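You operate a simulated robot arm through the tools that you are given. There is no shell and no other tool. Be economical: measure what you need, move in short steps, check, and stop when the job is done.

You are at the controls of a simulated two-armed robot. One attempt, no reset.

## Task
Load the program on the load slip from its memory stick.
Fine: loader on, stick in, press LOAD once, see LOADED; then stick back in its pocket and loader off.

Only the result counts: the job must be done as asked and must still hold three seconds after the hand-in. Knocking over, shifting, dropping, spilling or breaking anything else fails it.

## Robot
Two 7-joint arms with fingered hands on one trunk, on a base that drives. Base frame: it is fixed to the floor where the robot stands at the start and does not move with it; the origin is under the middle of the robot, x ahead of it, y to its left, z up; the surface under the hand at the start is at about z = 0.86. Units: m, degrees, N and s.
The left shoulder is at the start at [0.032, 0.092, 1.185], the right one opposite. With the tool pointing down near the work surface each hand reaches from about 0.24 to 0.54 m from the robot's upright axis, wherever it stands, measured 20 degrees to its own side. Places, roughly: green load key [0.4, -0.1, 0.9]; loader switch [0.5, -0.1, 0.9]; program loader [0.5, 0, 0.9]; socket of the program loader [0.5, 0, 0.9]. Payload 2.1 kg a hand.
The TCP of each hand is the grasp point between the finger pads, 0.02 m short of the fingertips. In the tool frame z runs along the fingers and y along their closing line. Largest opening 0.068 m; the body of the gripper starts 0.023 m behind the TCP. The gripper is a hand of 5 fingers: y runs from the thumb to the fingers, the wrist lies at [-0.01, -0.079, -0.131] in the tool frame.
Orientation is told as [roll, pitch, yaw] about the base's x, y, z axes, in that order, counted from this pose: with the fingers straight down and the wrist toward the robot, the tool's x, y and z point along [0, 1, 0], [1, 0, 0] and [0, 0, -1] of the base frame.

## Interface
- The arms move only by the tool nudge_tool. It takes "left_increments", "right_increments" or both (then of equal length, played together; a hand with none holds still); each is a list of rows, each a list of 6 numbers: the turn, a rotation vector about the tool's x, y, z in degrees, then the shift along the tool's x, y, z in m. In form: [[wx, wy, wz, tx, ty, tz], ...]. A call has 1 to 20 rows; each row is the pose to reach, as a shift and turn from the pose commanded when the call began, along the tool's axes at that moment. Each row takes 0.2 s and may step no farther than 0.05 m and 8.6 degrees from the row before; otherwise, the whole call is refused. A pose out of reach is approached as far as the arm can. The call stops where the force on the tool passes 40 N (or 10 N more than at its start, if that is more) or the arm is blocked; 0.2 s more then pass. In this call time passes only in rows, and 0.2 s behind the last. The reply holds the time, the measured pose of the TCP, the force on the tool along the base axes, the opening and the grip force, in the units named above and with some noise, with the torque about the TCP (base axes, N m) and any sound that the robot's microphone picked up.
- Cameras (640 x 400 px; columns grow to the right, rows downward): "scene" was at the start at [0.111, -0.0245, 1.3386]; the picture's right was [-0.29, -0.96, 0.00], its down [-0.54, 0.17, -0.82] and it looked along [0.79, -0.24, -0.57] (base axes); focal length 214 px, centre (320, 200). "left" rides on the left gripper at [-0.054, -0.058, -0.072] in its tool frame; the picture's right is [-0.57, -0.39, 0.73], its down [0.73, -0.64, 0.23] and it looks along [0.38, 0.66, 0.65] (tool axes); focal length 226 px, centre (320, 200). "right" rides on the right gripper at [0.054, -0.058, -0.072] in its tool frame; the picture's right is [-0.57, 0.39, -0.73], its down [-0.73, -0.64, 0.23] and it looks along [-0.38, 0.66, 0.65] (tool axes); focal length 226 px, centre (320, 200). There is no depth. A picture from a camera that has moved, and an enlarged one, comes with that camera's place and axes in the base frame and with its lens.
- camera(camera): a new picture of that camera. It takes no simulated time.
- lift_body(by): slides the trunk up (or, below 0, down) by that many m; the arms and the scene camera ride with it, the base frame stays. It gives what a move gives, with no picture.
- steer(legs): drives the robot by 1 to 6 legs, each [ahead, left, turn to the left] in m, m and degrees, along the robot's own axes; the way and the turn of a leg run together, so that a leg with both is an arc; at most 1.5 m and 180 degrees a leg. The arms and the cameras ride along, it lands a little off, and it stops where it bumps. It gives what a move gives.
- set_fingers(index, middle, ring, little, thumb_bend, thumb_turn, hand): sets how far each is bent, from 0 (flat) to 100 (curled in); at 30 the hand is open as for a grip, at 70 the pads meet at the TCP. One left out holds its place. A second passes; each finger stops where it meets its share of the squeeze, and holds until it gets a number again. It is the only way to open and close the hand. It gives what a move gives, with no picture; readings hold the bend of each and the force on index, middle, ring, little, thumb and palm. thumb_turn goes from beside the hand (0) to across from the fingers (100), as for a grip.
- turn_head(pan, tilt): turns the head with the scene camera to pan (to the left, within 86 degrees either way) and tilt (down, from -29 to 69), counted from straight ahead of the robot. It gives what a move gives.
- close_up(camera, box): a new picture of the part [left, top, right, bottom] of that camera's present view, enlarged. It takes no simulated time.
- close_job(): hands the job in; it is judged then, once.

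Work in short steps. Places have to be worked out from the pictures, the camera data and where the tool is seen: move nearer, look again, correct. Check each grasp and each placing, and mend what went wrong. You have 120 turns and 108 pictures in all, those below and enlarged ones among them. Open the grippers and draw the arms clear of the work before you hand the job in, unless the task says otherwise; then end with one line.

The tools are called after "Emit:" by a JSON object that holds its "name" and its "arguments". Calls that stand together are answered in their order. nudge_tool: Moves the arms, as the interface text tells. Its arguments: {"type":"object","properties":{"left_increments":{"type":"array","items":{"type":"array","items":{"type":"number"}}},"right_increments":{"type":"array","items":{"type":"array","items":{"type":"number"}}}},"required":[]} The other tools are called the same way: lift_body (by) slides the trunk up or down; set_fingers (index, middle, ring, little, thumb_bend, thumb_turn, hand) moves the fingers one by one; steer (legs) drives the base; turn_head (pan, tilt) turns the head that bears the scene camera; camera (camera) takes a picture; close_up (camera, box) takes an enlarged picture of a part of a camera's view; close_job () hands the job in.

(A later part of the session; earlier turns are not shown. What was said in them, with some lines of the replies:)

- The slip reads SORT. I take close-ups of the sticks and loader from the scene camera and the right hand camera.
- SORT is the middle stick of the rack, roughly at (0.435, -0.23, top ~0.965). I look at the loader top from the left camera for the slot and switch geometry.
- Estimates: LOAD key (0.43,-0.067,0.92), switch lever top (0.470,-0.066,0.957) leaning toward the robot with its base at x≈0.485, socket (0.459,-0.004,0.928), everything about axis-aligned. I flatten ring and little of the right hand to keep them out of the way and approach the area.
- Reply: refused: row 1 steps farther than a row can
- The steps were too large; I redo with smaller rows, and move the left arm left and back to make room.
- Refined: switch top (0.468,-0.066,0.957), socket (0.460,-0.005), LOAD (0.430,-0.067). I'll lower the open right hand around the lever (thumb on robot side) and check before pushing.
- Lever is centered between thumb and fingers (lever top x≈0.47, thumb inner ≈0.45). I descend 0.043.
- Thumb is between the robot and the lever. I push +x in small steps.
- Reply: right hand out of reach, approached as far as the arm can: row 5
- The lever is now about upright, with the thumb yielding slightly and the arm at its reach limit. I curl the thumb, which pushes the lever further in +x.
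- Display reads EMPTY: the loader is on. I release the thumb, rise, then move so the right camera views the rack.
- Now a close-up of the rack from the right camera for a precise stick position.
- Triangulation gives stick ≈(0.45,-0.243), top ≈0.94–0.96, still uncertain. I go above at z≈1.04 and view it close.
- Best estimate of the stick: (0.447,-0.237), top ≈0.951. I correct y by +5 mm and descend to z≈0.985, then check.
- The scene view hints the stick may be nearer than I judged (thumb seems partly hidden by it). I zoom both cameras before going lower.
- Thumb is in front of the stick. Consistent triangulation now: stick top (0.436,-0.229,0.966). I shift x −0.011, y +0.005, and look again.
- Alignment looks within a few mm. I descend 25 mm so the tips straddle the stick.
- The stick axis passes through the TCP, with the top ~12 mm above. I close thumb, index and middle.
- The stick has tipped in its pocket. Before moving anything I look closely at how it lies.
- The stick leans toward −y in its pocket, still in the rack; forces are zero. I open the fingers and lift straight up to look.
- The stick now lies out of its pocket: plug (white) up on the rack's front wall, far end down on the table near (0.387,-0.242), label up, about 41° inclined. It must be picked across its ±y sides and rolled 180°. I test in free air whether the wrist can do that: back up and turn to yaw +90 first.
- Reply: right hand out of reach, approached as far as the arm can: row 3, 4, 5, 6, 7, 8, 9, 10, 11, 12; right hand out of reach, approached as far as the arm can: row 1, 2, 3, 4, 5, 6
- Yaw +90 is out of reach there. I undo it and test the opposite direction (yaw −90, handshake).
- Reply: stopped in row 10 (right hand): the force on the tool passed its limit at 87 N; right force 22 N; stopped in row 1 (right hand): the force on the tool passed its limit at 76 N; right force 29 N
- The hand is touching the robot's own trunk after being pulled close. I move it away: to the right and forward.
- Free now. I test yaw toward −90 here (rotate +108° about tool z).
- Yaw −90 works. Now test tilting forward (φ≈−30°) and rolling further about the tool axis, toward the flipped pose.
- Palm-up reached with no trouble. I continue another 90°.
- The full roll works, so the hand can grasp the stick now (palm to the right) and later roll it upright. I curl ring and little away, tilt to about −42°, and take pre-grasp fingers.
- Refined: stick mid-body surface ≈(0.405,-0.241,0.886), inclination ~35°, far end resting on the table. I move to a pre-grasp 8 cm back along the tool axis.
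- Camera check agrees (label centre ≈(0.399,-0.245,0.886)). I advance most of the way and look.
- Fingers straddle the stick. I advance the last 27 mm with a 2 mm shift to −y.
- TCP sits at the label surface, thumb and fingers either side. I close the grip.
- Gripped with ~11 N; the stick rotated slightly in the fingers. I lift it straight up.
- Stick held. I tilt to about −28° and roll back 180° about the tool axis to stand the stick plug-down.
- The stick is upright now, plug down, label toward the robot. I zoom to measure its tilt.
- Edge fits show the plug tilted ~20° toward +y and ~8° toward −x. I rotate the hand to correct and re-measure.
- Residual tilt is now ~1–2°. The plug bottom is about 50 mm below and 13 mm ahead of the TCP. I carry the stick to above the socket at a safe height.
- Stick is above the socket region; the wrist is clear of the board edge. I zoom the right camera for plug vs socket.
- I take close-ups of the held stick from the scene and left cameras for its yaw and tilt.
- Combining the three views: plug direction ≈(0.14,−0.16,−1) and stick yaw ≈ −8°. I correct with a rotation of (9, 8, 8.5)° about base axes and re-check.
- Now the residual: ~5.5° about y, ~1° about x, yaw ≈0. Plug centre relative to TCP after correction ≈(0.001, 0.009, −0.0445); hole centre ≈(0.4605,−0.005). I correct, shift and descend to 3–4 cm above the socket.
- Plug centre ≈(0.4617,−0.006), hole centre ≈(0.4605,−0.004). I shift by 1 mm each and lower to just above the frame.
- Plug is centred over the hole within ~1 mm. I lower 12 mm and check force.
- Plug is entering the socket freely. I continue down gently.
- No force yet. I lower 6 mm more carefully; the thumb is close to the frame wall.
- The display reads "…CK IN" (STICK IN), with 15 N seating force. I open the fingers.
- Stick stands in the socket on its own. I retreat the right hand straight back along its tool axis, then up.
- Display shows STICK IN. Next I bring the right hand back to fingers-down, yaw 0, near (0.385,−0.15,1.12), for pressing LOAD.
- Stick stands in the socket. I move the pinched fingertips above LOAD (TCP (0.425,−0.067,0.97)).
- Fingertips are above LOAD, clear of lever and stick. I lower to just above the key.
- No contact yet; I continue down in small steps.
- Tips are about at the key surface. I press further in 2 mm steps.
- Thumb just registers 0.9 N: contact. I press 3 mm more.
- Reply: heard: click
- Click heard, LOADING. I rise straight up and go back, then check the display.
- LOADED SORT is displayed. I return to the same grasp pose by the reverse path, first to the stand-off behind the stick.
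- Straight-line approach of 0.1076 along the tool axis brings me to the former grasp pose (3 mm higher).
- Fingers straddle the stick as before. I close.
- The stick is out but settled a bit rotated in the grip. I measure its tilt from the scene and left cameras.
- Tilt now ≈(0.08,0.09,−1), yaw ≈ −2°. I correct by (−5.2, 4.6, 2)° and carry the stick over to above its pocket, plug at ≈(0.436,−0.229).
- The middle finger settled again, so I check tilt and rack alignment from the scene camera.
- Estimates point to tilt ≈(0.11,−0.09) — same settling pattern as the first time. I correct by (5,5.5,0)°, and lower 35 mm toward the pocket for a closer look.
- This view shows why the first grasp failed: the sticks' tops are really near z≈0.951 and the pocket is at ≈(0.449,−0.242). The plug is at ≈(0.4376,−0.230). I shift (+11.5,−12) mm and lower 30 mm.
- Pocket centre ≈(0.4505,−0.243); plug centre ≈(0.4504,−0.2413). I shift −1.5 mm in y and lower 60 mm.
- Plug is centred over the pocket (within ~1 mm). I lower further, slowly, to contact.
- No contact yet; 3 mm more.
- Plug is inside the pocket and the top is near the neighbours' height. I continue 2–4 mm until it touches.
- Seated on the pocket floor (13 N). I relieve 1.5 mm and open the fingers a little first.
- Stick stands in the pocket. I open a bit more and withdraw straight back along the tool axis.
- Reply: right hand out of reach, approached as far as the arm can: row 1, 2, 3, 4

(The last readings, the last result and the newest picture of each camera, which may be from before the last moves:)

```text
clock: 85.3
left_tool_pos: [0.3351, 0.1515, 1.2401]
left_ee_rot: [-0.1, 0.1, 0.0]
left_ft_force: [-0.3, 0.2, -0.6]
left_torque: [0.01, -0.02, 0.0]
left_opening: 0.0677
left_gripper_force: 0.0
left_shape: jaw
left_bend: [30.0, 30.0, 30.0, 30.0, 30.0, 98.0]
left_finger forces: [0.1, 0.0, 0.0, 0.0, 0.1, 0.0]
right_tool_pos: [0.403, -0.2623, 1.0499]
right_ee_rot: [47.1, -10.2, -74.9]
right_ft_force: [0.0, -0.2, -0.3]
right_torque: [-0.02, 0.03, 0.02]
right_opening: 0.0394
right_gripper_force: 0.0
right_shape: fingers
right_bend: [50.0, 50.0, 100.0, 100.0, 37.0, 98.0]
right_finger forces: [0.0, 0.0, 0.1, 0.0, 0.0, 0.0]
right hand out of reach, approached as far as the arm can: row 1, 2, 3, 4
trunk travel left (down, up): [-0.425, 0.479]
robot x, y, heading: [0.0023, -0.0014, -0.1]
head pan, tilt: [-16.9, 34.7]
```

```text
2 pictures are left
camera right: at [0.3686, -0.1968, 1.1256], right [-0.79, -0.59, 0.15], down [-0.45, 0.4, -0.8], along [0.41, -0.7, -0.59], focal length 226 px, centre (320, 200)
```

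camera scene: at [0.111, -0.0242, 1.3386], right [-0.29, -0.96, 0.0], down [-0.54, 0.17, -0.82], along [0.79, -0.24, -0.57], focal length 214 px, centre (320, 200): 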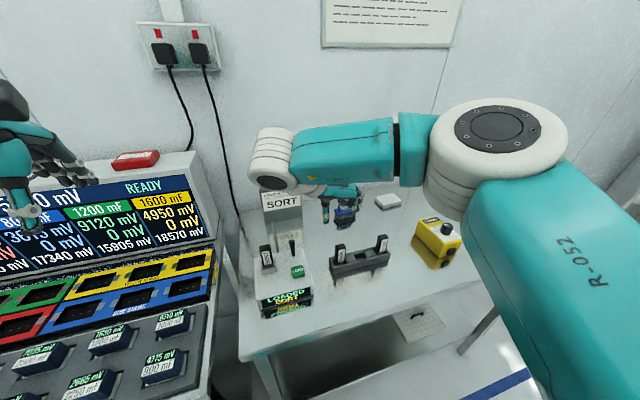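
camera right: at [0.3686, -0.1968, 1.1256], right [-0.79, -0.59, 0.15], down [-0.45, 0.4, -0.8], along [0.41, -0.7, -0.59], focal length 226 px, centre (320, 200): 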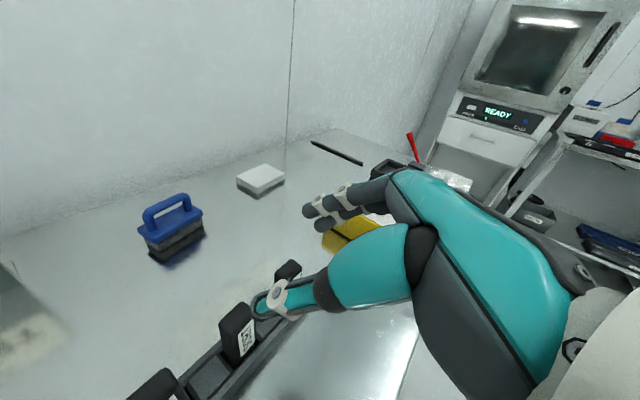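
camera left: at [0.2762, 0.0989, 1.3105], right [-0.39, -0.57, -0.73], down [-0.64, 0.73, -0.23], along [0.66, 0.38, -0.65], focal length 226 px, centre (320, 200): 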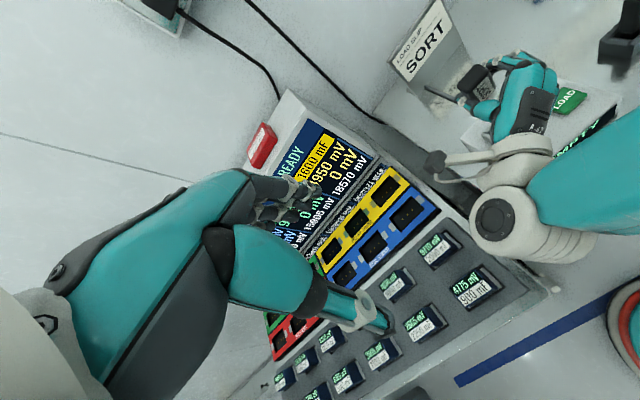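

The SORT stick stands in its pocket, label toward the robot. With 2 pictures left, I now return the hand to fingers-down yaw 0, to switch the loader off.

Emit:
{"name": "nudge_tool", "arguments": {"right_increments": [[0, 0, 0, 0.03, 0.005, -0.025], [0, 0, 0, 0.045, -0.025, -0.05], [0, 0, 0, 0.0572, -0.0504, -0.0715]]}}

Emit:
{"name": "nudge_tool", "arguments": {"right_increments": [[0, -8, 0, 0, 0, 0], [0, -16, 0, 0, 0, 0], [0, -24, 0, 0, 0, 0], [0, -32, 0, 0, 0, 0], [0, -40, 0, 0, 0, 0], [0, -47.1, 0, 0, 0, 0]]}}

Emit:
{"name": "nudge_tool", "arguments": {"right_increments": [[5, 0, 0, 0, 0, 0], [10.3, 0, 0, 0, 0, 0]]}}

Emit:
{"name": "nudge_tool", "arguments": {"right_increments": [[0, 0, -8, 0, 0, 0], [0, 0, -16, 0, 0, 0], [0, 0, -24, 0, 0, 0], [0, 0, -32, 0, 0, 0], [0, 0, -40, 0, 0, 0], [0, 0, -48, 0, 0, 0], [0, 0, -56, 0, 0, 0], [0, 0, -64, 0, 0, 0], [0, 0, -72, 0, 0, 0], [0, 0, -75, 0, 0, 0]]}}

Emit:
{"name": "set_fingers", "arguments": {"hand": "right", "index": 30, "middle": 30, "ring": 0, "little": 0, "thumb_bend": 30}}

```text
clock: 86.1
left_tool_pos: [0.3342, 0.1517, 1.2391]
left_ee_rot: [0.0, 0.0, 0.1]
left_ft_force: [0.8, 0.1, 0.3]
left_torque: [-0.01, 0.02, 0.0]
left_opening: 0.0678
left_gripper_force: 0.1
left_shape: jaw
left_bend: [30.0, 30.0, 30.0, 30.0, 30.0, 98.0]
left_finger forces: [0.1, 0.0, 0.0, 0.0, 0.1, 0.0]
right_tool_pos: [0.3739, -0.2008, 1.1307]
right_ee_rot: [47.2, -10.4, -75.0]
right_ft_force: [-0.3, 0.7, 0.2]
right_torque: [0.0, -0.02, -0.02]
right_opening: 0.0398
right_gripper_force: 0.1
right_shape: fingers
right_bend: [50.0, 50.0, 100.0, 100.0, 37.0, 98.0]
right_finger forces: [0.0, 0.0, 0.0, 0.1, 0.0, 0.0]
trunk travel left (down, up): [-0.425, 0.479]
robot x, y, heading: [0.0006, -0.0007, 0.3]
head pan, tilt: [-16.9, 34.7]
```

```text
clock: 87.5
left_tool_pos: [0.3343, 0.1519, 1.2391]
left_ee_rot: [0.0, 0.1, 0.0]
left_ft_force: [0.8, 0.4, -0.5]
left_torque: [0.01, -0.01, 0.0]
left_opening: 0.068
left_gripper_force: 0.0
left_shape: jaw
left_bend: [30.0, 30.0, 30.0, 30.0, 30.0, 98.0]
left_finger forces: [0.0, 0.0, 0.1, 0.1, 0.0, 0.0]
right_tool_pos: [0.3733, -0.2016, 1.1298]
right_ee_rot: [-0.2, -10.2, -74.9]
right_ft_force: [0.5, -0.9, 0.6]
right_torque: [0.03, 0.0, 0.01]
right_opening: 0.0397
right_gripper_force: 0.0
right_shape: fingers
right_bend: [50.0, 50.0, 100.0, 100.0, 37.0, 98.0]
right_finger forces: [0.0, 0.0, 0.0, 0.1, 0.1, 0.0]
trunk travel left (down, up): [-0.425, 0.479]
robot x, y, heading: [-0.0, -0.0017, 0.0]
head pan, tilt: [-16.9, 34.7]
```

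```text
clock: 88.1
left_tool_pos: [0.3342, 0.1518, 1.2387]
left_ee_rot: [-0.1, 0.2, 0.1]
left_ft_force: [0.1, -0.4, 0.7]
left_torque: [0.03, 0.01, 0.01]
left_opening: 0.0677
left_gripper_force: 0.1
left_shape: jaw
left_bend: [30.0, 30.0, 30.0, 30.0, 30.0, 98.0]
left_finger forces: [0.1, 0.1, 0.0, 0.0, 0.0, 0.0]
right_tool_pos: [0.3744, -0.2023, 1.1303]
right_ee_rot: [0.0, 0.1, -75.0]
right_ft_force: [0.2, 0.0, -0.6]
right_torque: [0.01, 0.02, 0.05]
right_opening: 0.0396
right_gripper_force: 0.0
right_shape: fingers
right_bend: [50.0, 50.0, 100.0, 100.0, 37.0, 98.0]
right_finger forces: [0.0, 0.0, 0.0, 0.1, 0.0, 0.0]
trunk travel left (down, up): [-0.425, 0.479]
robot x, y, heading: [-0.0028, -0.0014, 0.2]
head pan, tilt: [-16.9, 34.7]
```

```text
clock: 90.3
left_tool_pos: [0.3344, 0.1508, 1.2385]
left_ee_rot: [-0.1, 0.1, 0.0]
left_ft_force: [0.0, 0.4, 0.2]
left_torque: [0.01, 0.0, -0.04]
left_opening: 0.0677
left_gripper_force: 0.1
left_shape: jaw
left_bend: [30.0, 30.0, 30.0, 30.0, 30.0, 98.0]
left_finger forces: [0.0, 0.0, 0.1, 0.1, 0.1, 0.1]
right_tool_pos: [0.3726, -0.2024, 1.1304]
right_ee_rot: [0.1, -0.1, 0.1]
right_ft_force: [0.3, 0.5, -1.0]
right_torque: [0.02, 0.0, -0.02]
right_opening: 0.0396
right_gripper_force: 0.0
right_shape: fingers
right_bend: [50.0, 50.0, 100.0, 100.0, 37.0, 98.0]
right_finger forces: [0.0, 0.0, 0.0, 0.1, 0.0, 0.0]
trunk travel left (down, up): [-0.425, 0.479]
robot x, y, heading: [-0.0005, -0.0015, -0.0]
head pan, tilt: [-16.9, 34.7]
```

```text
clock: 91.3
left_tool_pos: [0.3335, 0.1527, 1.2396]
left_ee_rot: [0.1, 0.1, 0.0]
left_ft_force: [0.1, 0.5, 0.7]
left_torque: [0.02, 0.0, -0.04]
left_opening: 0.0676
left_gripper_force: 0.1
left_shape: jaw
left_bend: [30.0, 30.0, 30.0, 30.0, 30.0, 98.0]
left_finger forces: [0.1, 0.0, 0.1, 0.0, 0.0, 0.0]
right_tool_pos: [0.3737, -0.2023, 1.1301]
right_ee_rot: [0.0, -0.1, 0.0]
right_ft_force: [0.4, 0.3, 0.1]
right_torque: [0.04, -0.01, -0.01]
right_opening: 0.0621
right_gripper_force: 0.0
right_shape: fingers
right_bend: [30.0, 30.0, 0.0, 0.0, 30.0, 98.0]
right_finger forces: [0.0, 0.0, 0.0, 0.0, 0.0, 0.0]
trunk travel left (down, up): [-0.425, 0.479]
robot x, y, heading: [-0.0038, 0.0013, -0.2]
head pan, tilt: [-16.9, 34.7]
```

Positioned high. I go above the switch, TCP (0.488,−0.065), then down to z=0.955 so the fingers are beyond the lever.

Emit:
{"name": "nudge_tool", "arguments": {"right_increments": [[0, 0, 0, 0.03, 0.025, 0], [0, 0, 0, 0.06, 0.05, 0.01], [0, 0, 0, 0.09, 0.075, 0.03], [0, 0, 0, 0.115, 0.095, 0.05], [0, 0, 0, 0.137, 0.1143, 0.07]]}}

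Emit:
{"name": "nudge_tool", "arguments": {"right_increments": [[0, 0, 0, 0, 0, 0.03], [0, 0, 0, 0, 0, 0.06], [0, 0, 0, 0, 0, 0.085], [0, 0, 0, 0, 0, 0.106]]}}

```text
clock: 92.5
left_tool_pos: [0.3342, 0.1526, 1.2385]
left_ee_rot: [0.0, 0.1, 0.0]
left_ft_force: [0.4, 0.6, -0.5]
left_torque: [0.01, 0.04, -0.02]
left_opening: 0.0679
left_gripper_force: 0.1
left_shape: jaw
left_bend: [30.0, 30.0, 30.0, 30.0, 30.0, 98.0]
left_finger forces: [0.0, 0.0, 0.0, 0.0, 0.1, 0.0]
right_tool_pos: [0.487, -0.0636, 1.0601]
right_ee_rot: [0.0, 0.0, 0.0]
right_ft_force: [-0.3, -0.3, 0.2]
right_torque: [0.0, 0.0, -0.06]
right_opening: 0.0621
right_gripper_force: 0.1
right_shape: fingers
right_bend: [30.0, 30.0, 0.0, 0.0, 30.0, 98.0]
right_finger forces: [0.0, 0.0, 0.0, 0.0, 0.0, 0.1]
trunk travel left (down, up): [-0.425, 0.479]
robot x, y, heading: [0.0016, 0.0017, -0.1]
head pan, tilt: [-16.9, 34.7]
```

```text
clock: 93.5
left_tool_pos: [0.3341, 0.1528, 1.2392]
left_ee_rot: [0.0, 0.1, 0.1]
left_ft_force: [0.2, -0.4, 1.0]
left_torque: [0.0, 0.02, 0.0]
left_opening: 0.0677
left_gripper_force: 0.1
left_shape: jaw
left_bend: [30.0, 30.0, 30.0, 30.0, 30.0, 98.0]
left_finger forces: [0.1, 0.0, 0.1, 0.1, 0.1, 0.0]
right_tool_pos: [0.4885, -0.0654, 0.9542]
right_ee_rot: [0.0, -0.1, 0.0]
right_ft_force: [0.8, -1.1, -0.2]
right_torque: [0.02, 0.01, -0.02]
right_opening: 0.0622
right_gripper_force: 0.0
right_shape: fingers
right_bend: [30.0, 30.0, 0.0, 0.0, 30.0, 98.0]
right_finger forces: [0.0, 0.0, 0.0, 0.1, 0.0, 0.1]
trunk travel left (down, up): [-0.425, 0.479]
robot x, y, heading: [-0.0025, 0.0043, -0.1]
head pan, tilt: [-16.9, 34.7]
```

No contact on the way down. I pull −x by 30 mm and watch the finger forces.

Emit:
{"name": "nudge_tool", "arguments": {"right_increments": [[0, 0, 0, 0, -0.01, 0], [0, 0, 0, 0, -0.02, 0], [0, 0, 0, 0, -0.03, 0]]}}

```text
clock: 94.3
left_tool_pos: [0.3349, 0.1515, 1.2395]
left_ee_rot: [0.0, 0.1, 0.0]
left_ft_force: [-0.4, 0.2, 0.7]
left_torque: [0.03, -0.01, 0.0]
left_opening: 0.0677
left_gripper_force: 0.1
left_shape: jaw
left_bend: [30.0, 30.0, 30.0, 30.0, 30.0, 98.0]
left_finger forces: [0.1, 0.0, 0.1, 0.1, 0.1, 0.0]
right_tool_pos: [0.4581, -0.0651, 0.956]
right_ee_rot: [0.0, 0.0, 0.0]
right_ft_force: [-0.2, -0.3, 0.5]
right_torque: [0.01, -0.05, -0.01]
right_opening: 0.0628
right_gripper_force: 0.4
right_shape: fingers
right_bend: [30.0, 29.0, 0.0, 0.0, 30.0, 98.0]
right_finger forces: [0.3, 0.6, 0.0, 0.1, 0.0, 0.0]
trunk travel left (down, up): [-0.425, 0.479]
robot x, y, heading: [0.0022, 0.0004, 0.1]
head pan, tilt: [-16.9, 34.7]
```

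Fingers touch the lever. I curl index and middle to pull it over.

Emit:
{"name": "set_fingers", "arguments": {"hand": "right", "index": 58, "middle": 58}}

```text
clock: 95.3
left_tool_pos: [0.3354, 0.1514, 1.2392]
left_ee_rot: [0.0, 0.1, -0.1]
left_ft_force: [0.0, 0.3, -0.6]
left_torque: [-0.01, 0.0, 0.0]
left_opening: 0.0679
left_gripper_force: 0.1
left_shape: jaw
left_bend: [30.0, 30.0, 30.0, 30.0, 30.0, 98.0]
left_finger forces: [0.0, 0.1, 0.0, 0.0, 0.0, 0.1]
right_tool_pos: [0.4585, -0.0645, 0.9543]
right_ee_rot: [0.0, 0.0, 0.0]
right_ft_force: [6.8, 1.5, 3.7]
right_torque: [0.01, -0.26, 0.08]
right_opening: 0.0452
right_gripper_force: 4.0
right_shape: fingers
right_bend: [50.0, 44.0, 0.0, 0.0, 30.0, 98.0]
right_finger forces: [2.7, 6.0, 0.1, 0.1, 0.0, 0.0]
trunk travel left (down, up): [-0.425, 0.479]
robot x, y, heading: [0.001, -0.0003, -0.2]
head pan, tilt: [-16.9, 34.7]
```

Forces (≈9 N) and finger position fit the lever at its OFF stop. I open, lift away, and check the display.

Emit:
{"name": "set_fingers", "arguments": {"hand": "right", "index": 30, "middle": 30}}

Emit:
{"name": "nudge_tool", "arguments": {"right_increments": [[0, 0, 0, 0, 0.008, 0], [0, 0, 0, 0, 0.008, -0.04], [0, 0, 0, 0, 0.008, -0.085], [0, 0, 0, 0, 0.008, -0.13], [0, 0, 0, -0.03, -0.02, -0.16], [0, 0, 0, -0.06, -0.05, -0.18], [0, 0, 0, -0.09, -0.08, -0.2], [0, 0, 0, -0.12, -0.11, -0.22], [0, 0, 0, -0.15, -0.135, -0.24]]}}

Emit:
{"name": "close_up", "arguments": {"camera": "scene", "box": [240, 180, 400, 320]}}

```text
clock: 96.3
left_tool_pos: [0.3348, 0.1509, 1.2389]
left_ee_rot: [0.0, 0.1, 0.0]
left_ft_force: [0.4, -0.4, 0.4]
left_torque: [0.0, 0.03, 0.03]
left_opening: 0.0678
left_gripper_force: 0.0
left_shape: jaw
left_bend: [30.0, 30.0, 30.0, 30.0, 30.0, 98.0]
left_finger forces: [0.0, 0.0, 0.0, 0.1, 0.0, 0.0]
right_tool_pos: [0.458, -0.0647, 0.9541]
right_ee_rot: [0.0, 0.1, 0.0]
right_ft_force: [0.3, 0.3, 0.2]
right_torque: [0.0, -0.01, -0.01]
right_opening: 0.062
right_gripper_force: 0.1
right_shape: fingers
right_bend: [30.0, 30.0, 0.0, 0.0, 30.0, 98.0]
right_finger forces: [0.0, 0.0, 0.0, 0.1, 0.0, 0.0]
trunk travel left (down, up): [-0.425, 0.479]
robot x, y, heading: [-0.0003, 0.0037, -0.2]
head pan, tilt: [-16.9, 34.7]
```

```text
refused: row 5 steps farther than a row can; nothing moved
```

```text
2.86 times, centred on (320, 250) of scene
camera zoom: at [0.111, -0.0243, 1.3386], right [-0.29, -0.96, 0.0], down [-0.54, 0.17, -0.82], along [0.79, -0.24, -0.57], focal length 613 px, centre (320, 57)
```

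zoom: 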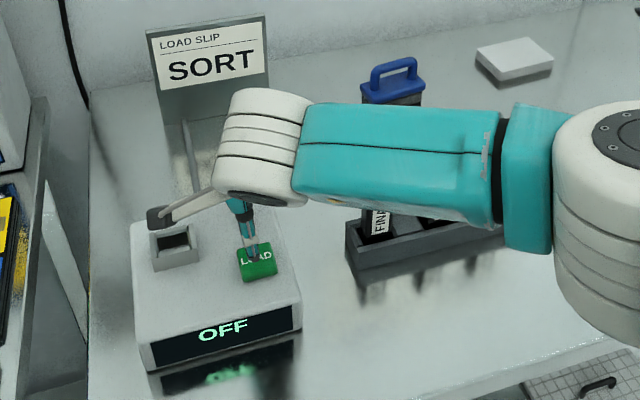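

Display shows OFF. The retreat was refused for one large row; I redo it in smaller steps.

Emit:
{"name": "nudge_tool", "arguments": {"right_increments": [[0, 0, 0, 0, 0.006, 0], [0, 0, 0, 0, 0.006, -0.04], [0, 0, 0, 0, 0.006, -0.085], [0, 0, 0, 0, 0.006, -0.13], [0, 0, 0, -0.02, -0.01, -0.16], [0, 0, 0, -0.045, -0.035, -0.18], [0, 0, 0, -0.07, -0.06, -0.2], [0, 0, 0, -0.1, -0.085, -0.22], [0, 0, 0, -0.13, -0.11, -0.24], [0, 0, 0, -0.16, -0.13, -0.25]]}}

Emit:
{"name": "close_up", "arguments": {"camera": "scene", "box": [240, 180, 400, 320]}}

```text
clock: 98.5
left_tool_pos: [0.334, 0.1514, 1.239]
left_ee_rot: [-0.1, -0.1, 0.0]
left_ft_force: [-1.2, 0.7, -0.2]
left_torque: [-0.03, -0.04, 0.02]
left_opening: 0.0676
left_gripper_force: 0.1
left_shape: jaw
left_bend: [30.0, 30.0, 30.0, 30.0, 30.0, 98.0]
left_finger forces: [0.1, 0.0, 0.1, 0.0, 0.0, 0.0]
right_tool_pos: [0.3259, -0.2237, 1.2032]
right_ee_rot: [0.0, 0.1, 0.1]
right_ft_force: [-0.6, -0.1, -1.2]
right_torque: [-0.01, 0.0, 0.0]
right_opening: 0.062
right_gripper_force: 0.0
right_shape: fingers
right_bend: [30.0, 30.0, 0.0, 0.0, 30.0, 98.0]
right_finger forces: [0.1, 0.1, 0.0, 0.0, 0.0, 0.0]
trunk travel left (down, up): [-0.425, 0.479]
robot x, y, heading: [-0.0025, 0.0026, -0.1]
head pan, tilt: [-16.9, 34.7]
```

```text
2.86 times, centred on (320, 250) of scene
camera zoom: at [0.1108, -0.0245, 1.3386], right [-0.29, -0.96, 0.0], down [-0.54, 0.17, -0.82], along [0.79, -0.24, -0.57], focal length 613 px, centre (320, 57)
```

zoom: 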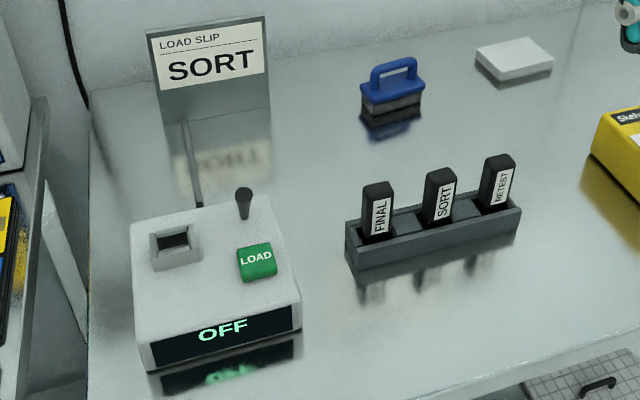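

Everything looks as it did at the start: SORT stands in its pocket, the loader reads OFF, the neighbouring sticks are in place, and the hands are open and clear. I hand the job in.

Emit:
{"name": "close_job", "arguments": {}}

```text
The job is handed in.
```

I loaded SORT from its memory stick: one press of LOAD, the display read LOADED SORT, and the stick is now back in its pocket with the loader switched off; my first grasp tipped the stick out of its pocket, leaning against the rack, before I picked it up again.
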